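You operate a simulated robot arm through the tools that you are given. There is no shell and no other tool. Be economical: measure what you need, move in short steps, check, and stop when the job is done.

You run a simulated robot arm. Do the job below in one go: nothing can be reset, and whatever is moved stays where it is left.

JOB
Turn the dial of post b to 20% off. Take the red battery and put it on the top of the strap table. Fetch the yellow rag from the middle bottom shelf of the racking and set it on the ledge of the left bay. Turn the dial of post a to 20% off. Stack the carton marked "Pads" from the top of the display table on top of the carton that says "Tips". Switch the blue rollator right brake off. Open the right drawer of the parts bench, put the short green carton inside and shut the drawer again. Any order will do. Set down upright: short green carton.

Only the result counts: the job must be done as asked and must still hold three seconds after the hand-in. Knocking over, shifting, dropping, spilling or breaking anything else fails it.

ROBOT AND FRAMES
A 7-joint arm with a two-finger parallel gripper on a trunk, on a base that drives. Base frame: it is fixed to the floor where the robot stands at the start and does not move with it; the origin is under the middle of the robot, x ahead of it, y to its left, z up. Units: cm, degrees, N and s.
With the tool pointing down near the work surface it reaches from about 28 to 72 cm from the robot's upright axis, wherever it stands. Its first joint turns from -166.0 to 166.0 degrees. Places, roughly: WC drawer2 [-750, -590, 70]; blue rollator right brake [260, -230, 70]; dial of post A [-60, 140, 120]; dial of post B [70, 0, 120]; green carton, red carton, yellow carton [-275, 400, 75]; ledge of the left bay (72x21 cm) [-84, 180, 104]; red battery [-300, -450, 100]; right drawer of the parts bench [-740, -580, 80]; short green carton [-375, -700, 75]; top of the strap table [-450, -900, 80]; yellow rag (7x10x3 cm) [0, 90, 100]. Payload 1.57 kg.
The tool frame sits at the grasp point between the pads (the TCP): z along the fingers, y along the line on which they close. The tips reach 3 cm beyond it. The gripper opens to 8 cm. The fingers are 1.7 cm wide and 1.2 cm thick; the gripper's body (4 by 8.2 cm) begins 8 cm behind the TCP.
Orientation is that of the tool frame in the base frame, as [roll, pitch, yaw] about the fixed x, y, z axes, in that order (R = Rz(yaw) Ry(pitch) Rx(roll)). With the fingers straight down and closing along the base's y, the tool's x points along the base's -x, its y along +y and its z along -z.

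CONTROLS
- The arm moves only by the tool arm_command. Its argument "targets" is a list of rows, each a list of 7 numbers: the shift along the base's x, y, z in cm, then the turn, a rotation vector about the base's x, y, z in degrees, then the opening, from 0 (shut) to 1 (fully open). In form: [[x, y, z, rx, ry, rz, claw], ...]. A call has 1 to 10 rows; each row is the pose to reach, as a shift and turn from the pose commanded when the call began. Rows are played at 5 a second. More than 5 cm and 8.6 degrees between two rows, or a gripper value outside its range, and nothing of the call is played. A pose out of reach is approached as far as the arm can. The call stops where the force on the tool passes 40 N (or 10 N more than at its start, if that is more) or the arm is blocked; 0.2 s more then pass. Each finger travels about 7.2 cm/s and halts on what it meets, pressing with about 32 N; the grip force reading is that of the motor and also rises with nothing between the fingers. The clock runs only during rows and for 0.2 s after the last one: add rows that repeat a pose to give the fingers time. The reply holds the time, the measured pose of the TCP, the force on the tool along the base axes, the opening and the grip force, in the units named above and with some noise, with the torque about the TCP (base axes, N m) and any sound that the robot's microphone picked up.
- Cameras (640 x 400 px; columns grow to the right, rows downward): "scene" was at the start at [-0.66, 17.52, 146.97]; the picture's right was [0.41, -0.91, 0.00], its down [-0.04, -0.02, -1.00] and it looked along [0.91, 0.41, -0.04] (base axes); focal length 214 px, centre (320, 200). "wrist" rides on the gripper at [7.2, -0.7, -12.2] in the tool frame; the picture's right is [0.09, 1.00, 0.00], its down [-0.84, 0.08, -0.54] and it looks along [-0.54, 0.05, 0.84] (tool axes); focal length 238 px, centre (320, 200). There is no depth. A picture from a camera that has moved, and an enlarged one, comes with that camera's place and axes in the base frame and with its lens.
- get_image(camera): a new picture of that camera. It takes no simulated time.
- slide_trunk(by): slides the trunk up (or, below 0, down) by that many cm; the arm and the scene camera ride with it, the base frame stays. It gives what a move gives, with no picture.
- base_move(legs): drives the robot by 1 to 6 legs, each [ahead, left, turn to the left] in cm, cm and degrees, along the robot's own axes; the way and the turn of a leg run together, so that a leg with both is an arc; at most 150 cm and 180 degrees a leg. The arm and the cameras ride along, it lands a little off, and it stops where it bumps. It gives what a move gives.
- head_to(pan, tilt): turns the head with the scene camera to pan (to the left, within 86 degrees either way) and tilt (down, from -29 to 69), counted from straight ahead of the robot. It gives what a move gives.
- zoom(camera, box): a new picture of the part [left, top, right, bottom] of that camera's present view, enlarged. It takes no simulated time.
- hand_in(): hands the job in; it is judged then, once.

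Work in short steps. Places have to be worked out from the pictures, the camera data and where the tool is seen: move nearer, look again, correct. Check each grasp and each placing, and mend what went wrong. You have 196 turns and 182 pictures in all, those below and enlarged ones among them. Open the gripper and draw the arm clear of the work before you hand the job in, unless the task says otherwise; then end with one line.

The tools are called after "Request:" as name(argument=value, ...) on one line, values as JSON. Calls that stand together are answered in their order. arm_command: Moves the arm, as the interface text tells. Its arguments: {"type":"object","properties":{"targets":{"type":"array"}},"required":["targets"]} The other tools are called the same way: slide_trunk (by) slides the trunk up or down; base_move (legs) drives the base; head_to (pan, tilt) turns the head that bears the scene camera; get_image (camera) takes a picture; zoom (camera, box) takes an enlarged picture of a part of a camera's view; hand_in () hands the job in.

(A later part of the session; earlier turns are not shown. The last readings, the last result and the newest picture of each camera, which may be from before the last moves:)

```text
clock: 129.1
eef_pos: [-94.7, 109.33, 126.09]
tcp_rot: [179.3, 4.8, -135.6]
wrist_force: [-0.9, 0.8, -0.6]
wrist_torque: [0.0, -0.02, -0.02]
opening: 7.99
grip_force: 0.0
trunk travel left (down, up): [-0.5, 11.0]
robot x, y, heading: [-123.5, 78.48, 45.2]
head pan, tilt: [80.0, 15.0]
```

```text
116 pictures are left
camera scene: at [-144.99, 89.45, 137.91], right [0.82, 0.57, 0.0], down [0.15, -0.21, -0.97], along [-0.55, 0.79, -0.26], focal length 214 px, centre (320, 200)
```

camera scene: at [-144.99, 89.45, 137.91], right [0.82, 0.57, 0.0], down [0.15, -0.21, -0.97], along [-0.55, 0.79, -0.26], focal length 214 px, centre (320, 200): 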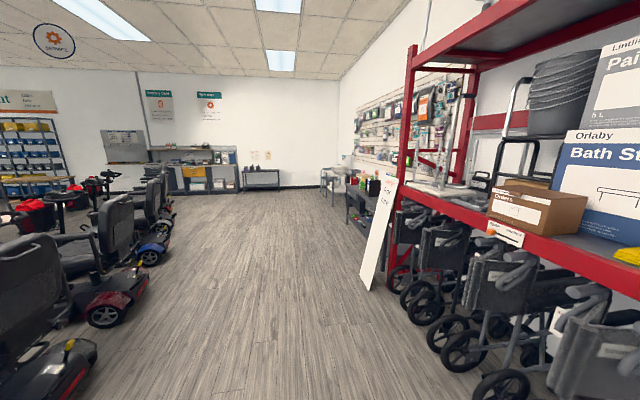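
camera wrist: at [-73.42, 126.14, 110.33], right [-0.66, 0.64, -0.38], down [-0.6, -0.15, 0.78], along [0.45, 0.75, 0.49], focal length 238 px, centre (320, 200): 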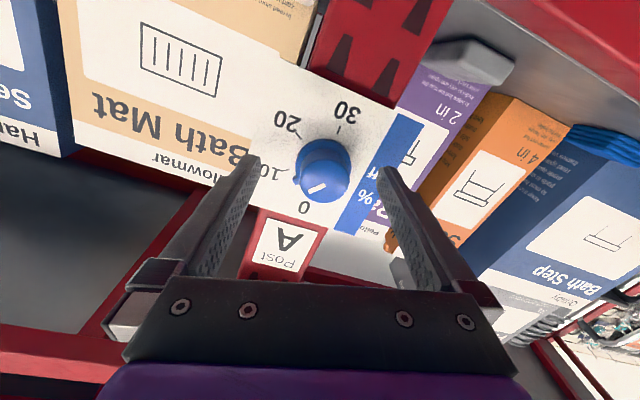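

The display table seems to be the dark table just past the sign at around (365,190). Zoom.

Request:
zoom(camera="scene", box=[320, 130, 420, 300])

```text
2.35 times, centred on (370, 215) of scene
camera zoom: at [-144.99, 89.45, 137.91], right [0.82, 0.57, 0.0], down [0.15, -0.21, -0.97], along [-0.55, 0.79, -0.26], focal length 505 px, centre (202, 165)
```

zoom: 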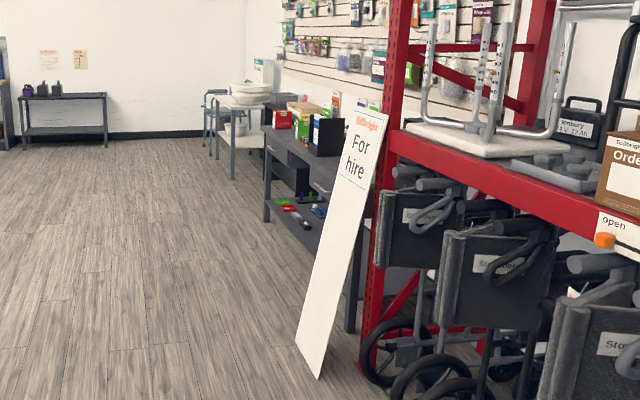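

Table front runs at N≈67 (aisle frame), with the cartons near its far end (L≈477). I drive left 330 cm along the aisle, well clear of the sign.

Request:
base_move(legs=[[0, 110, 0], [0, 110, 0], [0, 108, 0]])

Request:
head_to(pan=30, tilt=20)

Request:
get_image(camera="scene")

```text
clock: 161.4
eef_pos: [-326.93, 348.58, 126.04]
tcp_rot: [179.3, 4.6, -137.7]
wrist_force: [0.7, -0.7, -0.4]
wrist_torque: [0.01, 0.0, 0.0]
opening: 8.02
grip_force: 0.1
trunk travel left (down, up): [-0.5, 11.0]
robot x, y, heading: [-356.95, 318.92, 43.1]
head pan, tilt: [80.0, 15.0]
```

```text
clock: 162.5
eef_pos: [-326.92, 348.51, 126.05]
tcp_rot: [179.3, 4.7, -137.6]
wrist_force: [-0.3, -0.6, 0.0]
wrist_torque: [0.0, -0.01, 0.01]
opening: 8.0
grip_force: 0.0
trunk travel left (down, up): [-0.5, 11.0]
robot x, y, heading: [-357.03, 318.69, 43.0]
head pan, tilt: [30.0, 20.0]
```

```text
114 pictures are left
camera scene: at [-372.36, 331.79, 137.29], right [1.0, -0.06, 0.0], down [-0.02, -0.32, -0.95], along [0.05, 0.94, -0.32], focal length 214 px, centre (320, 200)
```

scene: 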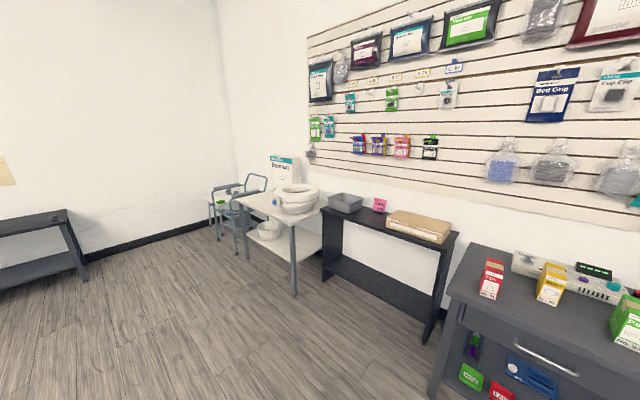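

Red, yellow, and green cartons stand on the grey table at right. Zoom on them.

Request:
zoom(camera="scene", box=[440, 220, 640, 400])

```text
2.22 times, centred on (540, 310) of scene
camera zoom: at [-372.36, 331.79, 137.29], right [1.0, -0.06, 0.0], down [-0.02, -0.32, -0.95], along [0.05, 0.94, -0.32], focal length 477 px, centre (-169, -44)
```

zoom: 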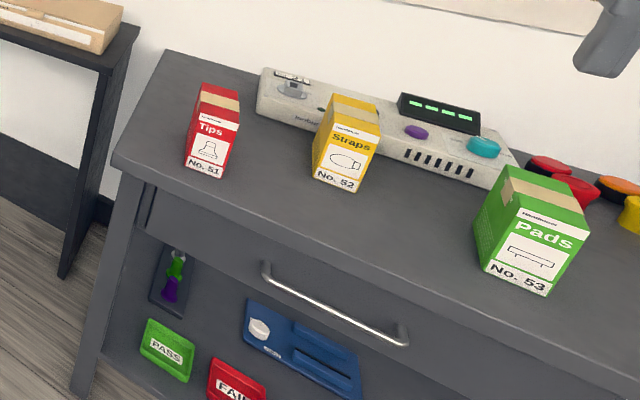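

"Pads" is the green carton (No. 53) and "Tips" the red one (No. 51). Drive nearer: ahead 42 and square up.

Request:
base_move(legs=[[0, 0, 2], [42, -6, 0]])

Request:
get_image(camera="scene")

Request:
get_image(camera="wrist")

```text
clock: 165.5
eef_pos: [-294.09, 375.29, 125.93]
tcp_rot: [179.2, 4.6, -135.3]
wrist_force: [0.2, -0.4, -0.3]
wrist_torque: [-0.02, 0.01, 0.03]
opening: 7.99
grip_force: 0.0
trunk travel left (down, up): [-0.5, 11.0]
robot x, y, heading: [-322.98, 344.03, 45.5]
head pan, tilt: [30.0, 20.0]
```

```text
112 pictures are left
camera scene: at [-338.86, 356.74, 137.28], right [1.0, -0.02, 0.0], down [-0.01, -0.32, -0.95], along [0.02, 0.95, -0.32], focal length 214 px, centre (320, 200)
```

scene: 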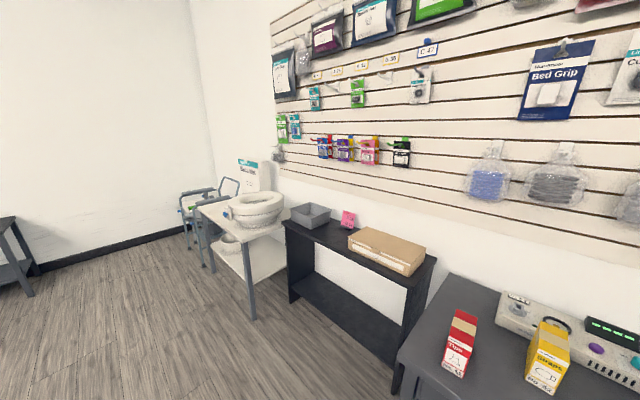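

```text
111 pictures are left
camera wrist: at [-299.3, 368.95, 137.62], right [-0.77, 0.64, 0.01], down [0.51, 0.61, 0.61], along [0.39, 0.47, -0.79], focal length 238 px, centre (320, 200)
```

wrist: 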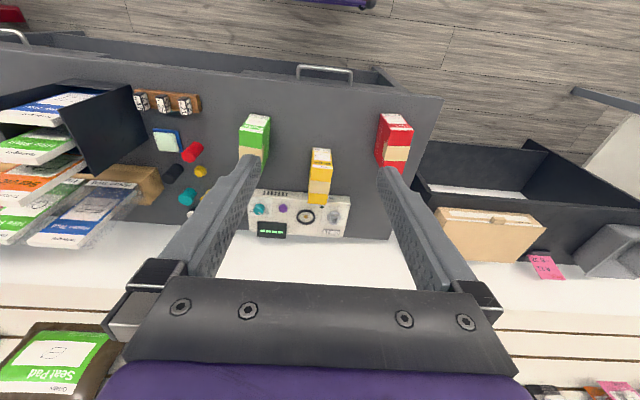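

Zoom into the wrist view of the cartons.

Request:
zoom(camera="wrist", box=[210, 90, 450, 240])

Request:
zoom(camera="scene", box=[420, 280, 640, 400])

```text
2.67 times, centred on (330, 165) of wrist
camera zoom: at [-299.3, 368.95, 137.62], right [-0.77, 0.64, 0.01], down [0.51, 0.61, 0.61], along [0.39, 0.47, -0.79], focal length 636 px, centre (293, 293)
```

zoom: 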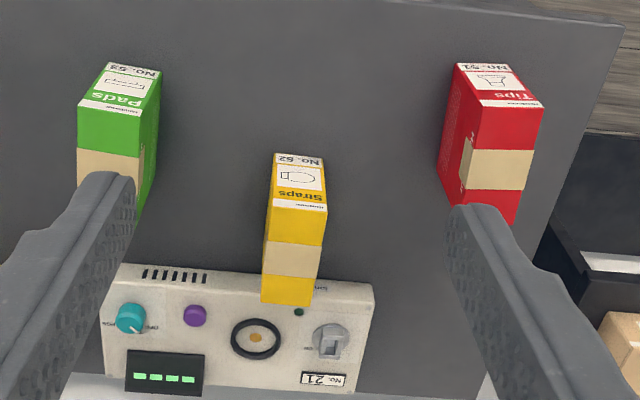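

```text
2.91 times, centred on (530, 340) of scene
camera zoom: at [-338.86, 356.74, 137.28], right [1.0, -0.02, 0.0], down [-0.01, -0.32, -0.95], along [0.02, 0.95, -0.32], focal length 624 px, centre (-291, -207)
```

zoom: 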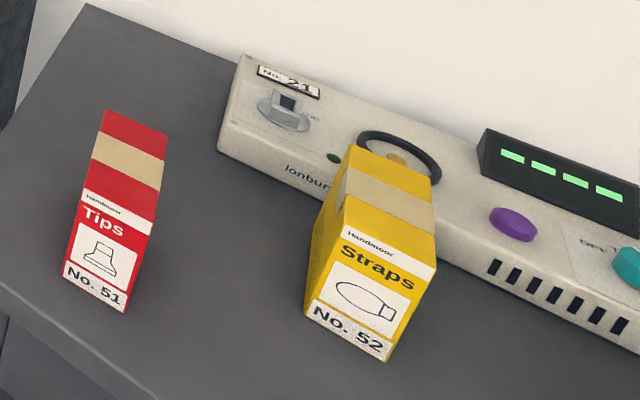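

Red "Tips": front-top mid (−300.6, 397.7, 83.6), table ≈71.9, about 5.7 wide × 11 deep × 11.7 tall. Green "Pads" is alike with its centre near (−269, 379). I move above green and look.

Request:
arm_command(targets=[[3, 0.4, -3, -1.6, 1.6, 0, 1], [6, 0.8, -6, -3.2, 3.2, 0, 1], [9, 1.2, -9, -3.2, 3.2, 0, 1], [12, 1.6, -12, -3.2, 3.2, 0, 1], [15, 2, -15, -3.2, 3.2, 0, 1], [18, 2.4, -18, -3.2, 3.2, 0, 1], [21, 2.9, -21, -3.2, 3.2, 0, 1], [24, 3.3, -24, -3.2, 3.2, 0, 1], [24.5, 3.4, -26, -3.2, 3.2, 0, 1], [24.5, 3.4, -26, -3.2, 3.2, 0, 1]])

Request:
get_image(camera="wrist")

```text
clock: 167.7
eef_pos: [-269.44, 378.77, 100.16]
tcp_rot: [179.3, 0.2, -135.3]
wrist_force: [-0.1, -0.3, -0.1]
wrist_torque: [-0.01, -0.01, 0.0]
opening: 8.01
grip_force: 0.1
trunk travel left (down, up): [-0.5, 11.0]
robot x, y, heading: [-322.8, 344.11, 45.4]
head pan, tilt: [30.0, 20.0]
```

```text
108 pictures are left
camera wrist: at [-273.78, 373.12, 112.4], right [-0.77, 0.64, 0.01], down [0.54, 0.64, 0.54], along [0.34, 0.42, -0.84], focal length 238 px, centre (320, 200)
```

wrist: 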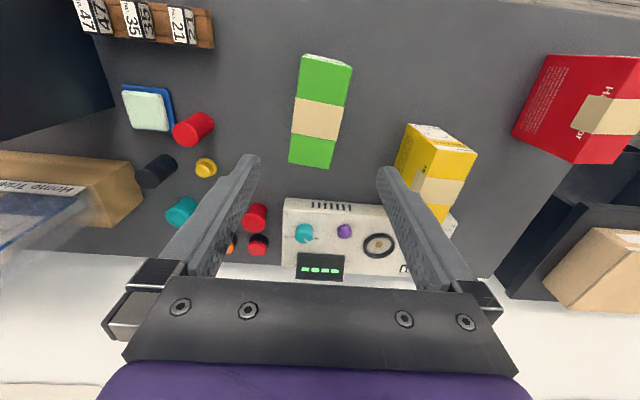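

Green centre (−269.9, 378.2), rotated ≈6° relative to the tool. I turn −6° about z and descend partly, then check.

Request:
arm_command(targets=[[-0.4, -0.5, -2, 0, 0, -3, 1], [-0.4, -0.5, -4, 0, 0, -6, 1], [-0.4, -0.5, -7, 0, 0, -6, 1], [-0.4, -0.5, -10, 0, 0, -6, 1], [-0.4, -0.5, -12, 0, 0, -6, 1], [-0.4, -0.5, -12, 0, 0, -6, 1]])

Request:
get_image(camera="wrist")

```text
clock: 169.1
eef_pos: [-269.87, 378.26, 87.81]
tcp_rot: [179.3, 0.1, -141.3]
wrist_force: [-0.9, -0.1, -1.1]
wrist_torque: [0.0, 0.01, 0.01]
opening: 7.96
grip_force: 0.1
trunk travel left (down, up): [-0.5, 11.0]
robot x, y, heading: [-322.86, 344.28, 45.6]
head pan, tilt: [30.0, 20.0]
```

```text
107 pictures are left
camera wrist: at [-274.85, 373.1, 100.12], right [-0.69, 0.72, 0.01], down [0.61, 0.58, 0.54], along [0.38, 0.39, -0.84], focal length 238 px, centre (320, 200)
```

wrist: 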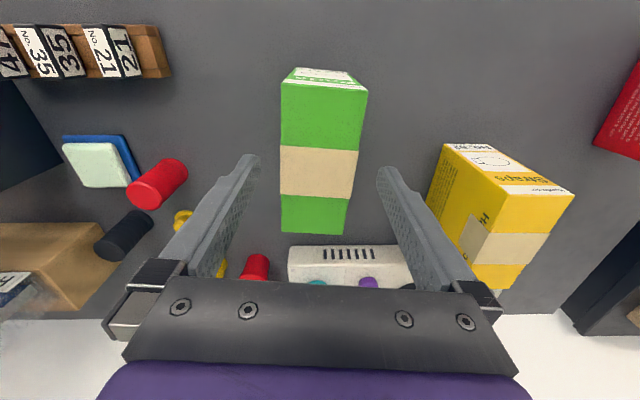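

Aligned. Descend to grip height (z≈79) and close.

Request:
arm_command(targets=[[0, 0, -3, 0, 0, 0, 1], [0, 0, -6, 0, 0, 0, 1], [0, 0, -8.8, 0, 0, 0, 1], [0, 0, -8.8, 0, 0, 0, 1], [0, 0, -8.8, 0, 0, 0, 0.7], [0, 0, -8.8, 0, 0, 0, 0.4], [0, 0, -8.8, 0, 0, 0, 0.4], [0, 0, -8.8, 0, 0, 0, 0.4]])

Request:
get_image(camera="wrist")

```text
clock: 170.9
eef_pos: [-270.34, 378.3, 79.09]
tcp_rot: [179.3, 0.0, -141.2]
wrist_force: [0.6, 0.3, -0.3]
wrist_torque: [0.01, -0.08, -0.01]
opening: 5.49
grip_force: 32.1
trunk travel left (down, up): [-0.5, 11.0]
robot x, y, heading: [-322.74, 344.02, 45.4]
head pan, tilt: [30.0, 20.0]
```

```text
106 pictures are left
camera wrist: at [-275.28, 373.06, 91.28], right [-0.69, 0.72, 0.01], down [0.61, 0.58, 0.54], along [0.38, 0.39, -0.84], focal length 238 px, centre (320, 200)
```

wrist: 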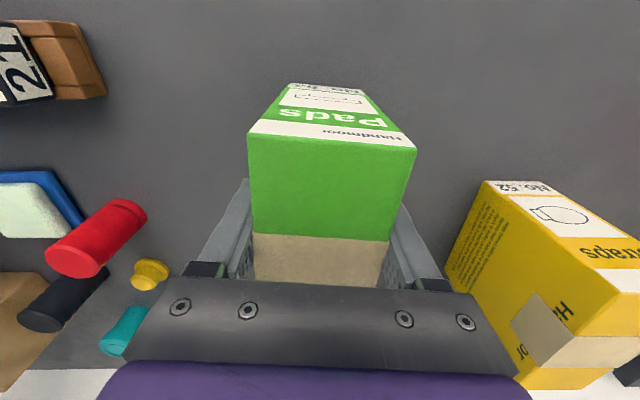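

Green is gripped. Lift 17 cm straight up.

Request:
arm_command(targets=[[0, 0, 1.5, 0, 0, 0, 0.3], [0, 0, 4, 0, 0, 0, 0.3], [0, 0, 7, 0, 0, 0, 0.3], [0, 0, 10, 0, 0, 0, 0.3], [0, 0, 13, 0, 0, 0, 0.3], [0, 0, 15, 0, 0, 0, 0.3], [0, 0, 17, 0, 0, 0, 0.3], [0, 0, 17, 0, 0, 0, 0.3]])

Request:
get_image(camera="wrist")

```text
clock: 172.7
eef_pos: [-270.15, 378.18, 96.24]
tcp_rot: [179.3, 0.0, -141.4]
wrist_force: [0.6, -0.4, -1.0]
wrist_torque: [-0.02, -0.03, 0.02]
opening: 5.48
grip_force: 31.6
trunk travel left (down, up): [-0.5, 11.0]
robot x, y, heading: [-322.51, 344.25, 45.4]
head pan, tilt: [30.0, 20.0]
```

```text
105 pictures are left
camera wrist: at [-275.22, 373.05, 108.49], right [-0.69, 0.72, 0.01], down [0.61, 0.58, 0.54], along [0.38, 0.38, -0.84], focal length 238 px, centre (320, 200)
```

wrist: 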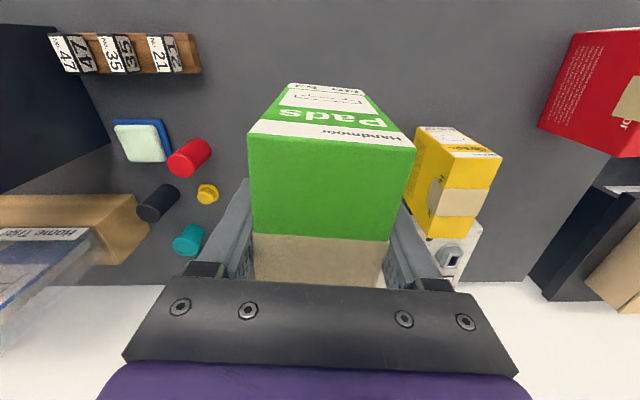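

Held. Move about 12 cm toward red and look at red unobstructed.

Request:
arm_command(targets=[[-2.5, 2.2, 0.5, 0, 0, 0, 0.3], [-5, 4.5, 1, 0, 0, 0, 0.3], [-7.5, 6.5, 1.5, 0, 0, 0, 0.3], [-9, 8, 2, 0, 0, 0, 0.3], [-9, 8, 2, 0, 0, 0, 0.3]])

Request:
get_image(camera="wrist")

Request:
get_image(camera="scene")

```text
clock: 173.9
eef_pos: [-279.23, 386.5, 98.48]
tcp_rot: [179.3, 0.2, -141.3]
wrist_force: [-0.7, -0.2, -3.0]
wrist_torque: [-0.03, -0.01, -0.01]
opening: 5.47
grip_force: 32.1
trunk travel left (down, up): [-0.5, 11.0]
robot x, y, heading: [-323.02, 344.35, 45.8]
head pan, tilt: [30.0, 20.0]
```

```text
104 pictures are left
camera wrist: at [-284.2, 381.07, 110.7], right [-0.69, 0.72, 0.01], down [0.61, 0.58, 0.54], along [0.38, 0.39, -0.84], focal length 238 px, centre (320, 200)
```

wrist: 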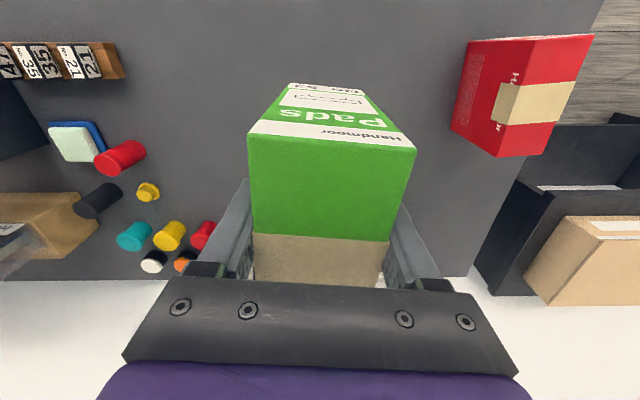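

```text
103 pictures are left
camera scene: at [-336.73, 356.45, 137.1], right [0.97, -0.25, 0.0], down [-0.09, -0.33, -0.94], along [0.24, 0.91, -0.34], focal length 214 px, centre (320, 200)
```

scene: 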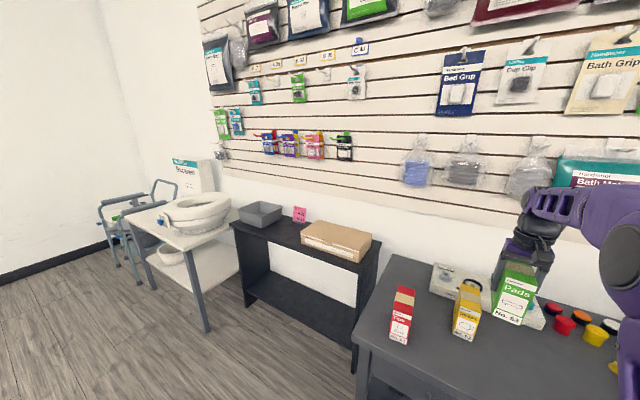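

Red's top centre is ≈(−297, 402.1), its depth axis at azimuth ≈49.5° (green is at ≈38.7°). Move above with a +10.5° turn.

Request:
arm_command(targets=[[-3.5, 3.1, 0, 0, 0, 2.5, 0.3], [-7, 6.2, 0, 0, 0, 5, 0.3], [-10.5, 9.3, 0, 0, 0, 7.5, 0.3], [-14, 12.4, 0, 0, 0, 10.5, 0.3], [-17.8, 15.6, 0, 0, 0, 10.5, 0.3], [-17.8, 15.6, -2, 0, 0, 10.5, 0.3], [-17.8, 15.6, -2, 0, 0, 10.5, 0.3]])

Request:
get_image(camera="wrist")

Request:
zoom(camera="scene", box=[340, 200, 540, 360])

```text
clock: 175.5
eef_pos: [-296.85, 401.71, 96.24]
tcp_rot: [179.4, 0.1, -130.8]
wrist_force: [0.4, -0.5, -2.1]
wrist_torque: [-0.04, 0.01, 0.03]
opening: 5.48
grip_force: 31.8
trunk travel left (down, up): [-0.5, 11.0]
robot x, y, heading: [-322.83, 344.12, 45.5]
head pan, tilt: [30.0, 20.0]
```

```text
102 pictures are left
camera wrist: at [-300.81, 395.67, 108.44], right [-0.81, 0.58, 0.01], down [0.49, 0.68, 0.54], along [0.31, 0.45, -0.84], focal length 238 px, centre (320, 200)
```

wrist: 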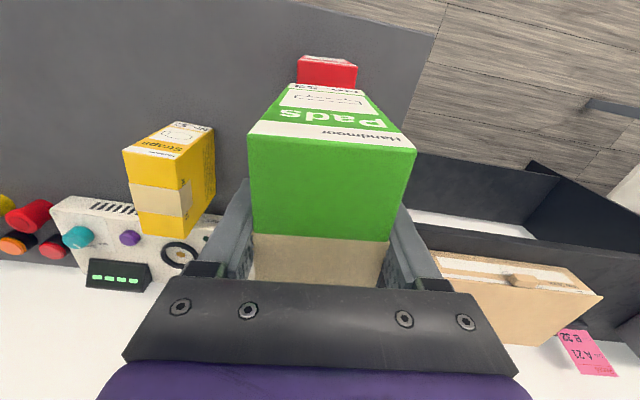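

```text
2.50 times, centred on (440, 280) of scene
camera zoom: at [-336.73, 356.46, 137.1], right [0.97, -0.25, 0.0], down [-0.09, -0.33, -0.94], along [0.24, 0.91, -0.34], focal length 536 px, centre (20, 0)
```

zoom: 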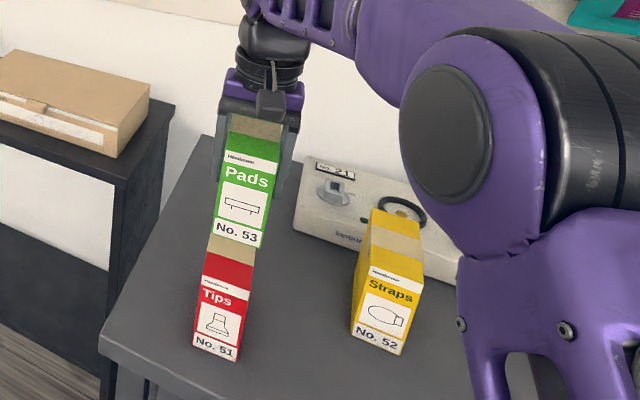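

Laterally and in yaw it matches; green's front sits ~1 cm behind red's. Shift 1 cm toward the aisle and lower onto red with force watch.

Request:
arm_command(targets=[[-0.65, -0.7, -1, 0, 0, 0, 0.3], [-0.65, -0.7, -3, 0, 0, 0, 0.3], [-0.65, -0.7, -4.5, 0, 0, 0, 0.3], [-0.65, -0.7, -5, 0, 0, 0, 0.3], [-0.65, -0.7, -5.3, 0, 0, 0, 0.3], [-0.65, -0.7, -5.3, 0, 0, 0, 0.3]])

Request:
zoom(camera="scene", box=[380, 220, 480, 360])

```text
clock: 176.9
eef_pos: [-297.58, 401.12, 90.97]
tcp_rot: [179.4, 0.0, -130.9]
wrist_force: [-0.2, -2.4, 4.7]
wrist_torque: [-0.3, 0.01, -0.08]
opening: 5.47
grip_force: 31.9
trunk travel left (down, up): [-0.5, 11.0]
robot x, y, heading: [-322.75, 344.09, 45.6]
head pan, tilt: [30.0, 20.0]
```

```text
2.86 times, centred on (430, 290) of scene
camera zoom: at [-336.76, 356.4, 137.11], right [0.97, -0.25, 0.0], down [-0.09, -0.33, -0.94], along [0.24, 0.91, -0.34], focal length 613 px, centre (6, -57)
```

zoom: 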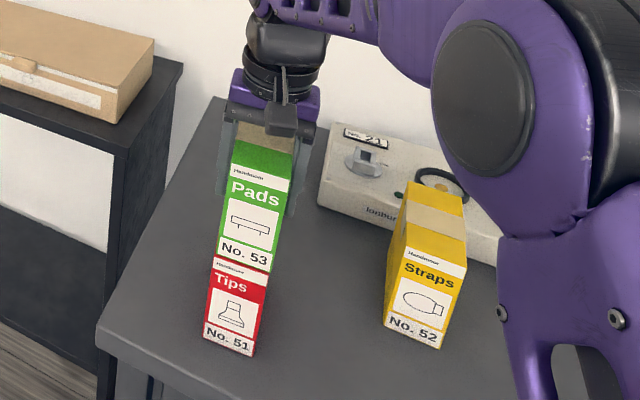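

Contact felt and edges flush. Release and rise.

Request:
arm_command(targets=[[0, 0, -0.15, 0, 0, 0, 0.3], [0, 0, -0.15, 0, 0, 0, 0.72], [0, 0, -0.15, 0, 0, 0, 0.85], [0, 0, -0.15, 0, 0, 0, 1], [0, 0, 0, 0, 0, 0, 1], [0, 0, 2, 0, 0, 0, 1], [0, 0, 5, 0, 0, 0, 1], [0, 0, 9, 0, 0, 0, 1], [0, 0, 13, 0, 0, 0, 1], [0, 0, 17, 0, 0, 0, 1]])

Request:
zoom(camera="scene", box=[360, 200, 560, 360])

```text
clock: 179.1
eef_pos: [-297.52, 401.15, 107.87]
tcp_rot: [179.3, -0.1, -130.8]
wrist_force: [0.8, -0.1, -0.2]
wrist_torque: [-0.01, 0.02, 0.02]
opening: 8.01
grip_force: 0.0
trunk travel left (down, up): [-0.5, 11.0]
robot x, y, heading: [-322.57, 344.4, 45.4]
head pan, tilt: [30.0, 20.0]
```

```text
2.50 times, centred on (460, 280) of scene
camera zoom: at [-336.73, 356.45, 137.1], right [0.97, -0.25, 0.0], down [-0.09, -0.33, -0.94], along [0.24, 0.91, -0.34], focal length 536 px, centre (-30, 0)
```

zoom: 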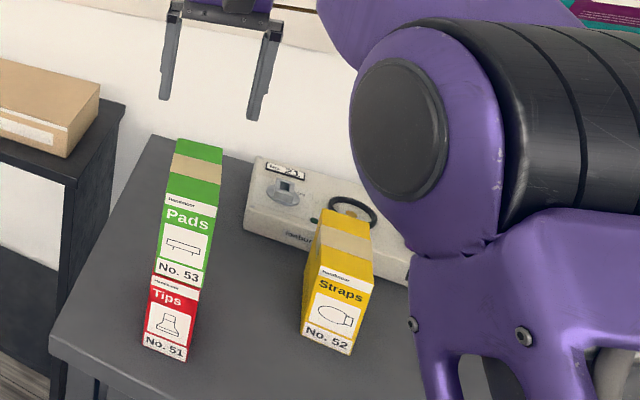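

Stack is good. Retract the arm to a compact pose, back off into the aisle and turn to look toward the −y side of the shop.

Request:
arm_command(targets=[[0.5, -3, 3, 0, 0, 0, 1], [1, -6, 6, 0, 0, 0, 1], [1.5, -9, 9, 0, 0, 0, 1], [2, -12.5, 12, 0, 0, 0, 1], [2.5, -16, 14, 0, 0, 0, 1], [3, -20, 16, 0, 0, 0, 1], [3.5, -24, 18, 0, 0, 0, 1], [3.5, -26, 18, 0, 0, 0, 1], [3.5, -26, 18, 0, 0, 0, 1]])

Request:
base_move(legs=[[-60, 0, 0], [0, 0, 150]])

Request:
head_to(pan=40, tilt=12)

Request:
get_image(camera="scene")

```text
clock: 181.1
eef_pos: [-293.66, 375.4, 125.82]
tcp_rot: [179.3, 0.0, -130.8]
wrist_force: [0.3, 0.0, 0.3]
wrist_torque: [0.02, 0.01, 0.0]
opening: 8.0
grip_force: 0.0
trunk travel left (down, up): [-0.5, 11.0]
robot x, y, heading: [-322.88, 344.42, 45.5]
head pan, tilt: [30.0, 20.0]
```

```text
clock: 191.0
eef_pos: [-404.71, 286.09, 125.98]
tcp_rot: [179.3, 0.1, 23.4]
wrist_force: [0.3, 1.2, -0.2]
wrist_torque: [0.01, 0.07, -0.04]
opening: 8.0
grip_force: 0.0
trunk travel left (down, up): [-0.5, 11.0]
robot x, y, heading: [-365.1, 301.71, -160.3]
head pan, tilt: [30.0, 20.0]
```

```text
clock: 191.8
eef_pos: [-404.64, 286.08, 125.87]
tcp_rot: [179.2, 0.1, 23.5]
wrist_force: [-0.3, -0.4, 0.6]
wrist_torque: [0.0, -0.01, 0.0]
opening: 8.02
grip_force: 0.1
trunk travel left (down, up): [-0.5, 11.0]
robot x, y, heading: [-365.26, 301.2, -160.4]
head pan, tilt: [40.0, 12.0]
```

```text
98 pictures are left
camera scene: at [-356.39, 283.04, 138.4], right [-0.86, 0.51, 0.0], down [0.11, 0.18, -0.98], along [-0.49, -0.84, -0.21], focal length 214 px, centre (320, 200)
```

scene: 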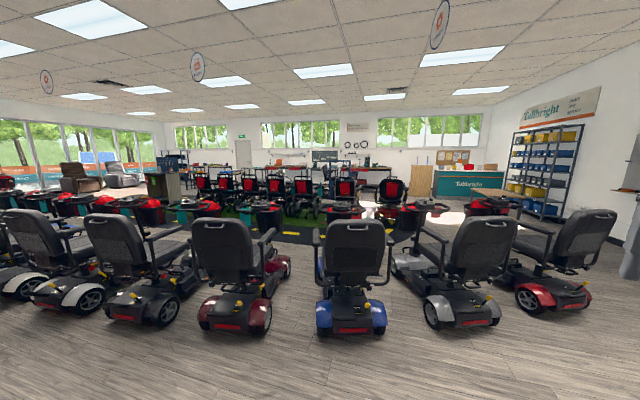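

A row of scooters blocks this side; the aisle end near the start looks the way around. I turn along the aisle and drive back toward the start area.

Request:
base_move(legs=[[0, 0, 115], [150, 0, 0], [150, 0, 0], [110, 0, 0], [0, 0, -110]])

Request:
get_image(camera="scene")

```text
clock: 221.3
eef_pos: [-127.55, -25.92, 125.91]
tcp_rot: [179.3, 0.1, 25.2]
wrist_force: [-0.2, -0.8, 0.2]
wrist_torque: [0.0, -0.03, 0.0]
opening: 7.99
grip_force: 0.0
trunk travel left (down, up): [-0.5, 11.0]
robot x, y, heading: [-88.59, -9.65, -158.9]
head pan, tilt: [40.0, 12.0]
```

```text
97 pictures are left
camera scene: at [-79.14, -27.58, 138.4], right [-0.88, 0.48, 0.0], down [0.1, 0.18, -0.98], along [-0.47, -0.86, -0.21], focal length 214 px, centre (320, 200)
```

scene: 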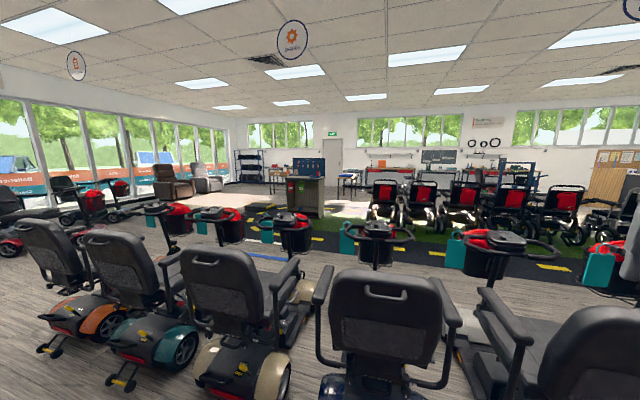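

The battery's spot projects onto the kiosk counter at (316,173). The scooter row ends near L≈−220; the blue rollator is further along the aisle, so do its brake on the way. Drive along the aisle.

Request:
zoom(camera="scene", box=[240, 130, 400, 240])

Request:
base_move(legs=[[0, 0, 114], [130, 0, 0], [120, 0, 0]])

Request:
head_to(pan=28, tilt=20)

Request:
get_image(camera="scene")

```text
3.64 times, centred on (320, 185) of scene
camera zoom: at [-79.14, -27.58, 138.4], right [-0.88, 0.48, 0.0], down [0.1, 0.18, -0.98], along [-0.47, -0.86, -0.21], focal length 780 px, centre (320, 254)
```

zoom: 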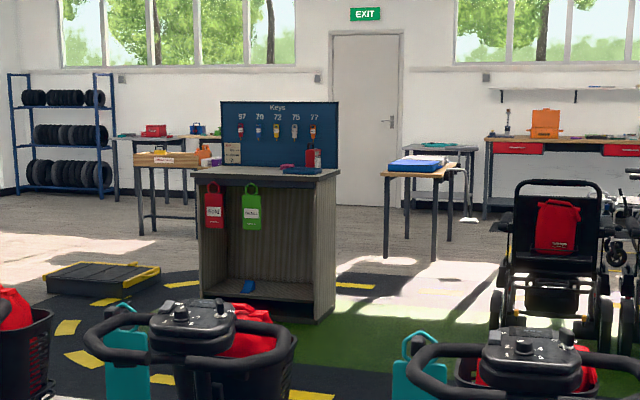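

```text
clock: 238.1
eef_pos: [107.92, -223.55, 125.94]
tcp_rot: [179.2, 0.1, 135.8]
wrist_force: [0.3, 0.2, 0.6]
wrist_torque: [-0.03, 0.0, 0.0]
opening: 7.99
grip_force: 0.0
trunk travel left (down, up): [-0.5, 11.0]
robot x, y, heading: [78.61, -192.85, -47.9]
head pan, tilt: [40.0, 12.0]
```

```text
clock: 238.9
eef_pos: [107.93, -223.66, 125.87]
tcp_rot: [179.2, 0.1, 135.9]
wrist_force: [0.0, 1.5, -0.8]
wrist_torque: [0.04, 0.0, -0.01]
opening: 7.98
grip_force: 0.1
trunk travel left (down, up): [-0.5, 11.0]
robot x, y, heading: [78.47, -192.72, -48.0]
head pan, tilt: [28.0, 20.0]
```

```text
95 pictures are left
camera scene: at [91.87, -179.77, 137.29], right [-0.3, -0.95, 0.0], down [-0.31, 0.1, -0.95], along [0.9, -0.28, -0.32], focal length 214 px, centre (320, 200)
```

scene: 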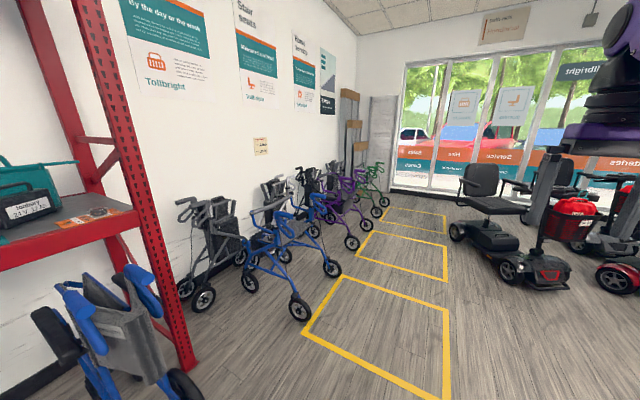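

The blue rollator is just ahead. Zoom onto its handles.

Request:
zoom(camera="scene", box=[220, 160, 370, 320])

```text
2.50 times, centred on (295, 240) of scene
camera zoom: at [91.87, -179.77, 137.29], right [-0.3, -0.95, 0.0], down [-0.31, 0.1, -0.95], along [0.9, -0.28, -0.32], focal length 536 px, centre (382, 100)
```

zoom: 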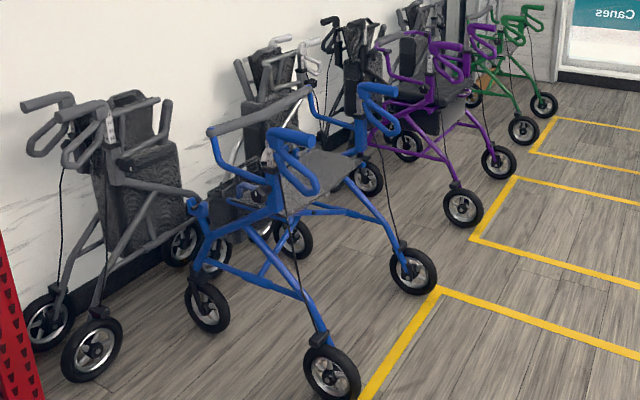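

The right brake (user faces the wall, so the farther handle) is at the loop near (380,110) in this zoom. I drive in front of it and face it.

Request:
base_move(legs=[[148, 0, 3], [0, 0, 90], [15, 0, 0]])

Request:
get_image(camera="scene")

Request:
get_image(camera="wrist")

```text
clock: 251.2
eef_pos: [222.58, -261.79, 125.91]
tcp_rot: [179.3, 0.2, -131.8]
wrist_force: [-0.6, 0.5, -1.1]
wrist_torque: [-0.01, -0.01, 0.01]
opening: 8.01
grip_force: 0.1
trunk travel left (down, up): [-0.5, 11.0]
robot x, y, heading: [192.81, -292.11, 44.4]
head pan, tilt: [28.0, 20.0]
```

```text
93 pictures are left
camera scene: at [179.17, -279.9, 137.13], right [0.97, -0.26, 0.0], down [-0.09, -0.33, -0.94], along [0.24, 0.91, -0.34], focal length 214 px, centre (320, 200)
```

scene: 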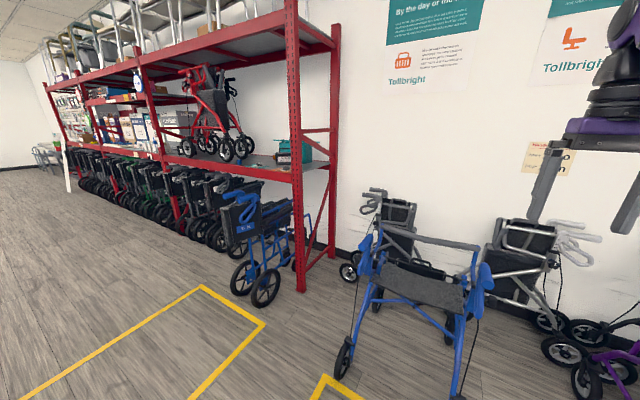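

```text
92 pictures are left
camera wrist: at [218.5, -267.71, 138.15], right [-0.8, 0.6, 0.01], down [0.51, 0.67, 0.54], along [0.32, 0.44, -0.84], focal length 238 px, centre (320, 200)
```

wrist: 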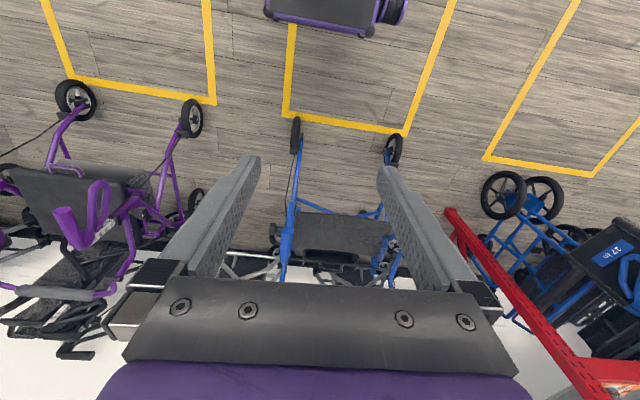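

Request:
zoom(camera="wrist", box=[250, 180, 420, 300])

Request:
zoom(camera="scene", box=[330, 200, 530, 330])

```text
3.33 times, centred on (335, 240) of wrist
camera zoom: at [218.5, -267.71, 138.15], right [-0.8, 0.6, 0.01], down [0.51, 0.67, 0.54], along [0.32, 0.44, -0.84], focal length 794 px, centre (270, 67)
```

zoom: 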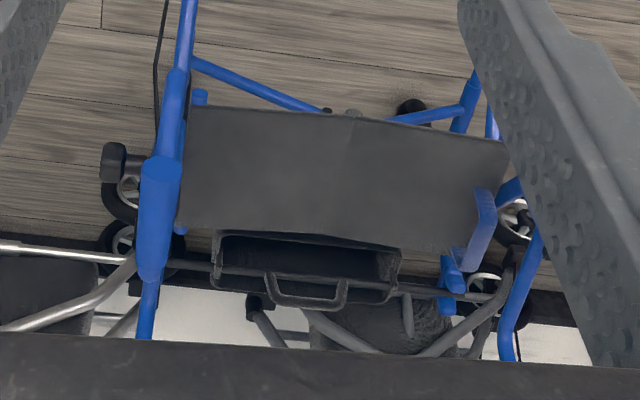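

```text
3.08 times, centred on (430, 265) of scene
camera zoom: at [179.17, -279.9, 137.13], right [0.97, -0.26, 0.0], down [-0.09, -0.33, -0.94], along [0.24, 0.91, -0.34], focal length 660 px, centre (-18, 0)
```

zoom: 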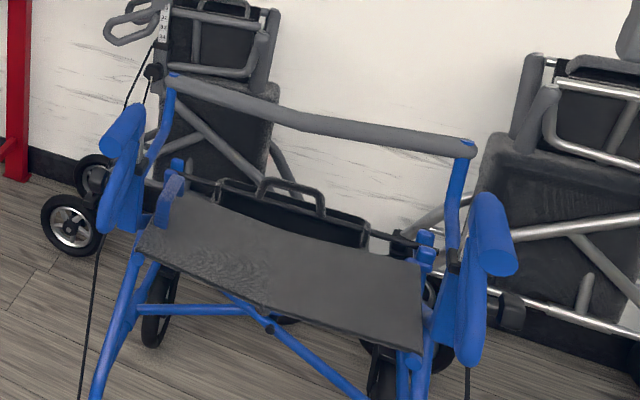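

Both levers hang below the grips. I move 30 cm closer for a better look at lever states.

Request:
base_move(legs=[[30, 0, 0.6]])

Request:
head_to(pan=28, tilt=40)

Request:
get_image(camera="scene")

Request:
get_image(camera="wrist")

```text
clock: 253.3
eef_pos: [242.78, -240.62, 125.95]
tcp_rot: [179.3, 0.0, -130.8]
wrist_force: [-0.1, 0.2, -0.2]
wrist_torque: [0.01, 0.0, -0.01]
opening: 7.98
grip_force: 0.1
trunk travel left (down, up): [-0.5, 11.0]
robot x, y, heading: [213.74, -271.72, 45.3]
head pan, tilt: [28.0, 20.0]
```

```text
clock: 254.1
eef_pos: [242.76, -240.61, 125.92]
tcp_rot: [179.3, 0.1, -130.8]
wrist_force: [-0.6, 0.0, 0.4]
wrist_torque: [0.02, -0.05, -0.01]
opening: 7.99
grip_force: 0.1
trunk travel left (down, up): [-0.5, 11.0]
robot x, y, heading: [213.63, -271.31, 45.5]
head pan, tilt: [28.0, 40.0]
```

```text
89 pictures are left
camera scene: at [199.48, -260.18, 134.21], right [0.97, -0.24, 0.0], down [-0.15, -0.6, -0.78], along [0.19, 0.76, -0.62], focal length 214 px, centre (320, 200)
```

scene: 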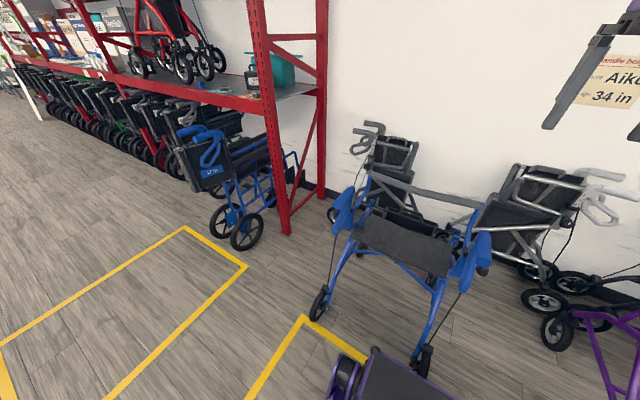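

```text
88 pictures are left
camera wrist: at [238.77, -246.63, 138.17], right [-0.81, 0.58, 0.01], down [0.49, 0.68, 0.54], along [0.31, 0.45, -0.84], focal length 238 px, centre (320, 200)
```

wrist: 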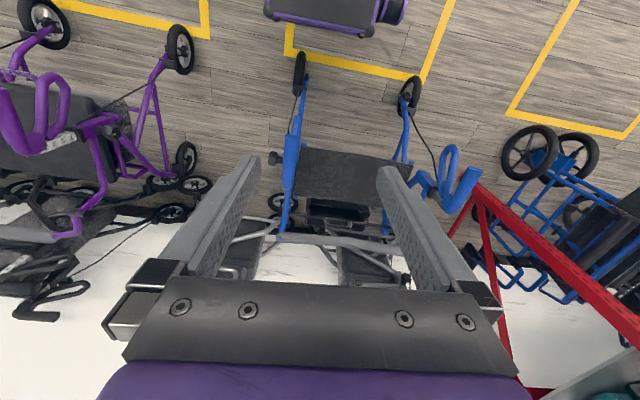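

Right grip triangulates to ≈(261, −228.7, 80). Zoom on both handles.

Request:
zoom(camera="scene", box=[430, 200, 520, 310])

Request:
zoom(camera="scene", box=[310, 160, 400, 270])

```text
3.64 times, centred on (475, 255) of scene
camera zoom: at [199.48, -260.18, 134.21], right [0.97, -0.24, 0.0], down [-0.15, -0.6, -0.78], along [0.19, 0.76, -0.62], focal length 780 px, centre (-244, 0)
```

zoom: 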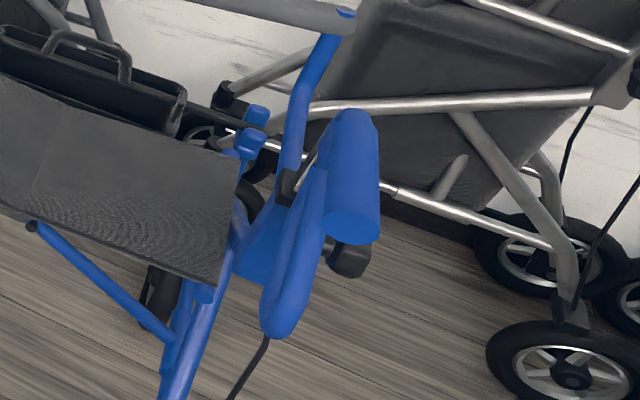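

```text
3.64 times, centred on (355, 215) of scene
camera zoom: at [199.48, -260.18, 134.21], right [0.97, -0.24, 0.0], down [-0.15, -0.6, -0.78], along [0.19, 0.76, -0.62], focal length 780 px, centre (193, 146)
```

zoom: 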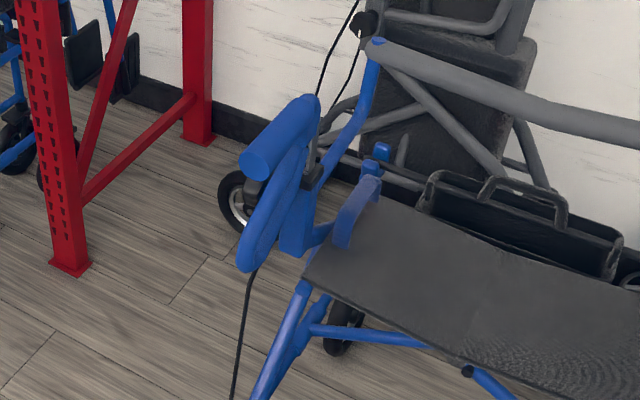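

To judge the lever angle I want a side view: drive 100 cm left and turn right so the head looks along the rollators.

Request:
base_move(legs=[[0, 100, 0], [0, 0, -90]])

Request:
head_to(pan=30, tilt=20)

Request:
get_image(camera="scene")

```text
clock: 268.1
eef_pos: [172.15, -230.44, 125.82]
tcp_rot: [179.3, 0.0, 139.4]
wrist_force: [-0.8, -0.8, -1.1]
wrist_torque: [-0.02, 0.01, 0.01]
opening: 7.98
grip_force: 0.1
trunk travel left (down, up): [-0.5, 11.0]
robot x, y, heading: [141.13, -201.71, -44.5]
head pan, tilt: [28.0, 40.0]
```

```text
clock: 268.9
eef_pos: [172.29, -230.45, 125.86]
tcp_rot: [179.3, -0.1, 139.3]
wrist_force: [0.6, -0.6, 1.5]
wrist_torque: [0.0, 0.03, 0.02]
opening: 7.99
grip_force: 0.1
trunk travel left (down, up): [-0.5, 11.0]
robot x, y, heading: [141.02, -201.57, -44.2]
head pan, tilt: [30.0, 20.0]
```

```text
85 pictures are left
camera scene: at [153.51, -187.61, 136.83], right [-0.24, -0.97, 0.0], down [-0.36, 0.09, -0.93], along [0.9, -0.23, -0.37], focal length 214 px, centre (320, 200)
```

scene: 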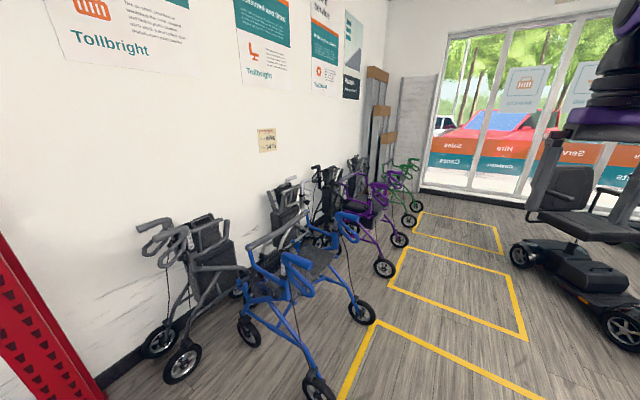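

Request:
zoom(camera="scene", box=[320, 200, 370, 250])

Request:
zoom(camera="scene", box=[265, 235, 325, 305])

Request:
zoom(camera="scene", box=[340, 150, 420, 220])

```text
8.00 times, centred on (345, 225) of scene
camera zoom: at [153.51, -187.61, 136.83], right [-0.24, -0.97, 0.0], down [-0.36, 0.09, -0.93], along [0.9, -0.23, -0.37], focal length 1716 px, centre (120, 0)
```

zoom: 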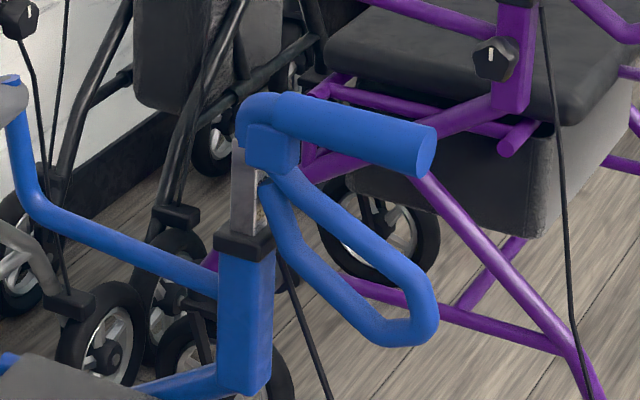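

```text
5.71 times, centred on (295, 270) of scene
camera zoom: at [153.51, -187.61, 136.83], right [-0.24, -0.97, 0.0], down [-0.36, 0.09, -0.93], along [0.9, -0.23, -0.37], focal length 1226 px, centre (463, -200)
```

zoom: 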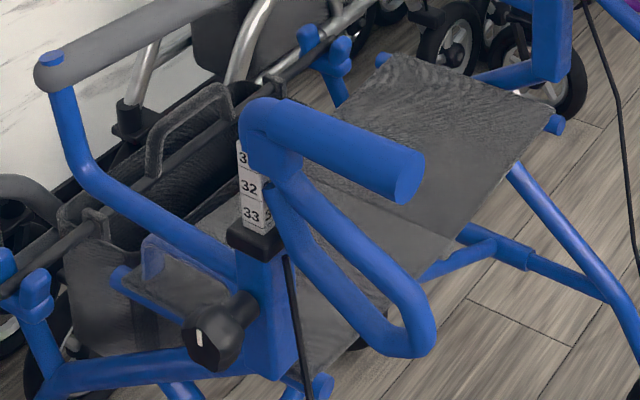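

```text
5.71 times, centred on (380, 185) of scene
camera zoom: at [153.51, -187.61, 136.83], right [-0.24, -0.97, 0.0], down [-0.36, 0.09, -0.93], along [0.9, -0.23, -0.37], focal length 1226 px, centre (-23, 286)
```

zoom: 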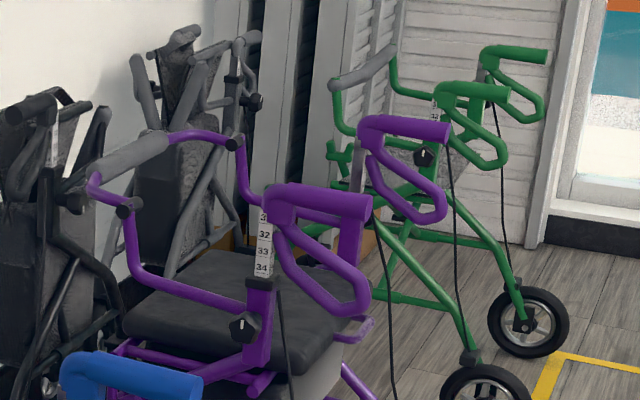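

All levers hang ≈33° below their grips (parked = on), so "off" should be lifting the lever toward the grip. The right lever's end is around N 14, z 67, L −348. I return in front of it.

Request:
base_move(legs=[[0, 0, 90], [2, -104, 0]])

Request:
arm_command(targets=[[0, 0, -2, 5.7, -5.7, 0, 1], [0, 0, -4, 11.4, -11.4, 0, 1], [0, 0, -6, 17.1, -17.1, 0, 1], [0, 0, -9, 22.8, -22.8, 0, 1], [0, 0, -12, 28.5, -28.5, 0, 1], [0, 0, -16, 31.5, -31.5, 0, 1], [0, 0, -20, 31.5, -31.5, 0, 1], [0, 0, -24, 31.5, -31.5, 0, 1], [0, 0, -28, 31.5, -31.5, 0, 1], [0, 0, -28, 31.5, -31.5, 0, 1]])

Request:
get_image(camera="wrist")

```text
clock: 283.4
eef_pos: [248.76, -240.17, 125.89]
tcp_rot: [179.3, 0.0, -129.3]
wrist_force: [-0.7, 0.3, -0.4]
wrist_torque: [-0.03, -0.03, 0.03]
opening: 7.99
grip_force: 0.1
trunk travel left (down, up): [-0.5, 11.0]
robot x, y, heading: [220.3, -272.32, 47.0]
head pan, tilt: [30.0, 20.0]
```

```text
clock: 284.1
eef_pos: [250.77, -237.84, 115.55]
tcp_rot: [-179.5, 7.1, -129.0]
wrist_force: [-0.1, 0.6, -0.2]
wrist_torque: [-0.03, 0.04, 0.01]
opening: 7.99
grip_force: 0.0
trunk travel left (down, up): [-0.5, 11.0]
robot x, y, heading: [220.23, -272.41, 46.9]
head pan, tilt: [30.0, 20.0]
stopped in row 3: the arm was blocked; the commanded pose is now the measured one
```

```text
81 pictures are left
camera wrist: at [245.82, -244.96, 126.76], right [-0.83, 0.56, -0.02], down [0.42, 0.65, 0.64], along [0.37, 0.52, -0.77], focal length 238 px, centre (320, 200)
```

wrist: 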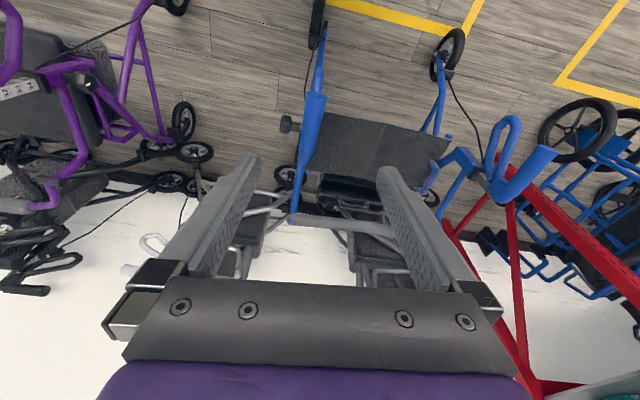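

The head blocked the arm again; pan it away, then tilt the tool 38° more (about the handle-perpendicular axis) and go down in front of the lever.

Request:
head_to(pan=80, tilt=20)

Request:
arm_command(targets=[[-0.6, -0.8, -3, 5.9, -4.8, 0, 1], [-1.2, -1.6, -6, 11.8, -9.6, 0, 1], [-1.8, -2.4, -9, 17.7, -14.4, 0, 1], [-2.4, -3.2, -12, 23.6, -19.2, 0, 1], [-3, -4, -15, 29.5, -23.9, 0, 1], [-3.3, -4.3, -18, 29.5, -23.9, 0, 1], [-3.3, -4.3, -21, 29.5, -23.9, 0, 1], [-3.3, -4.3, -25, 29.5, -23.9, 0, 1], [-3.3, -4.3, -29, 29.5, -23.9, 0, 1], [-3.3, -4.3, -29, 29.5, -23.9, 0, 1]])

Request:
get_image(camera="wrist")

```text
clock: 285.2
eef_pos: [250.51, -238.01, 115.57]
tcp_rot: [-179.3, 7.3, -129.1]
wrist_force: [0.0, 0.1, 0.5]
wrist_torque: [0.01, -0.03, 0.04]
opening: 8.02
grip_force: 0.1
trunk travel left (down, up): [-0.5, 11.0]
robot x, y, heading: [220.2, -272.09, 47.0]
head pan, tilt: [80.0, 20.0]
```

```text
clock: 287.4
eef_pos: [250.75, -239.12, 87.68]
tcp_rot: [-179.3, 45.5, -129.0]
wrist_force: [-0.2, 0.1, 0.1]
wrist_torque: [0.0, 0.03, 0.01]
opening: 7.98
grip_force: 0.1
out of reach, approached as far as the arm can: row 6, 7, 8, 9, 10
trunk travel left (down, up): [-0.5, 11.0]
robot x, y, heading: [220.48, -272.15, 47.0]
head pan, tilt: [80.0, 20.0]
```

```text
80 pictures are left
camera wrist: at [242.66, -250.16, 91.19], right [-0.81, 0.58, -0.07], down [0.06, 0.21, 0.98], along [0.58, 0.79, -0.21], focal length 238 px, centre (320, 200)
```

wrist: 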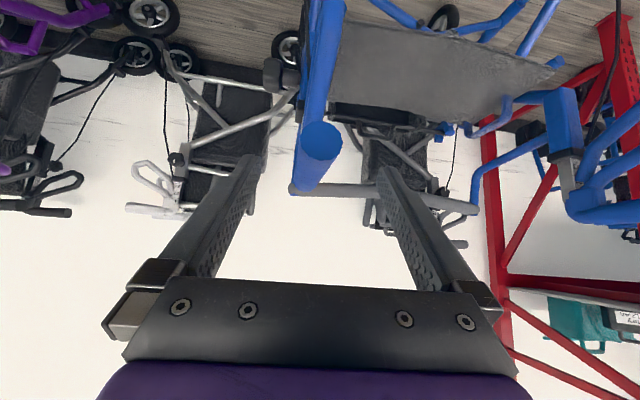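

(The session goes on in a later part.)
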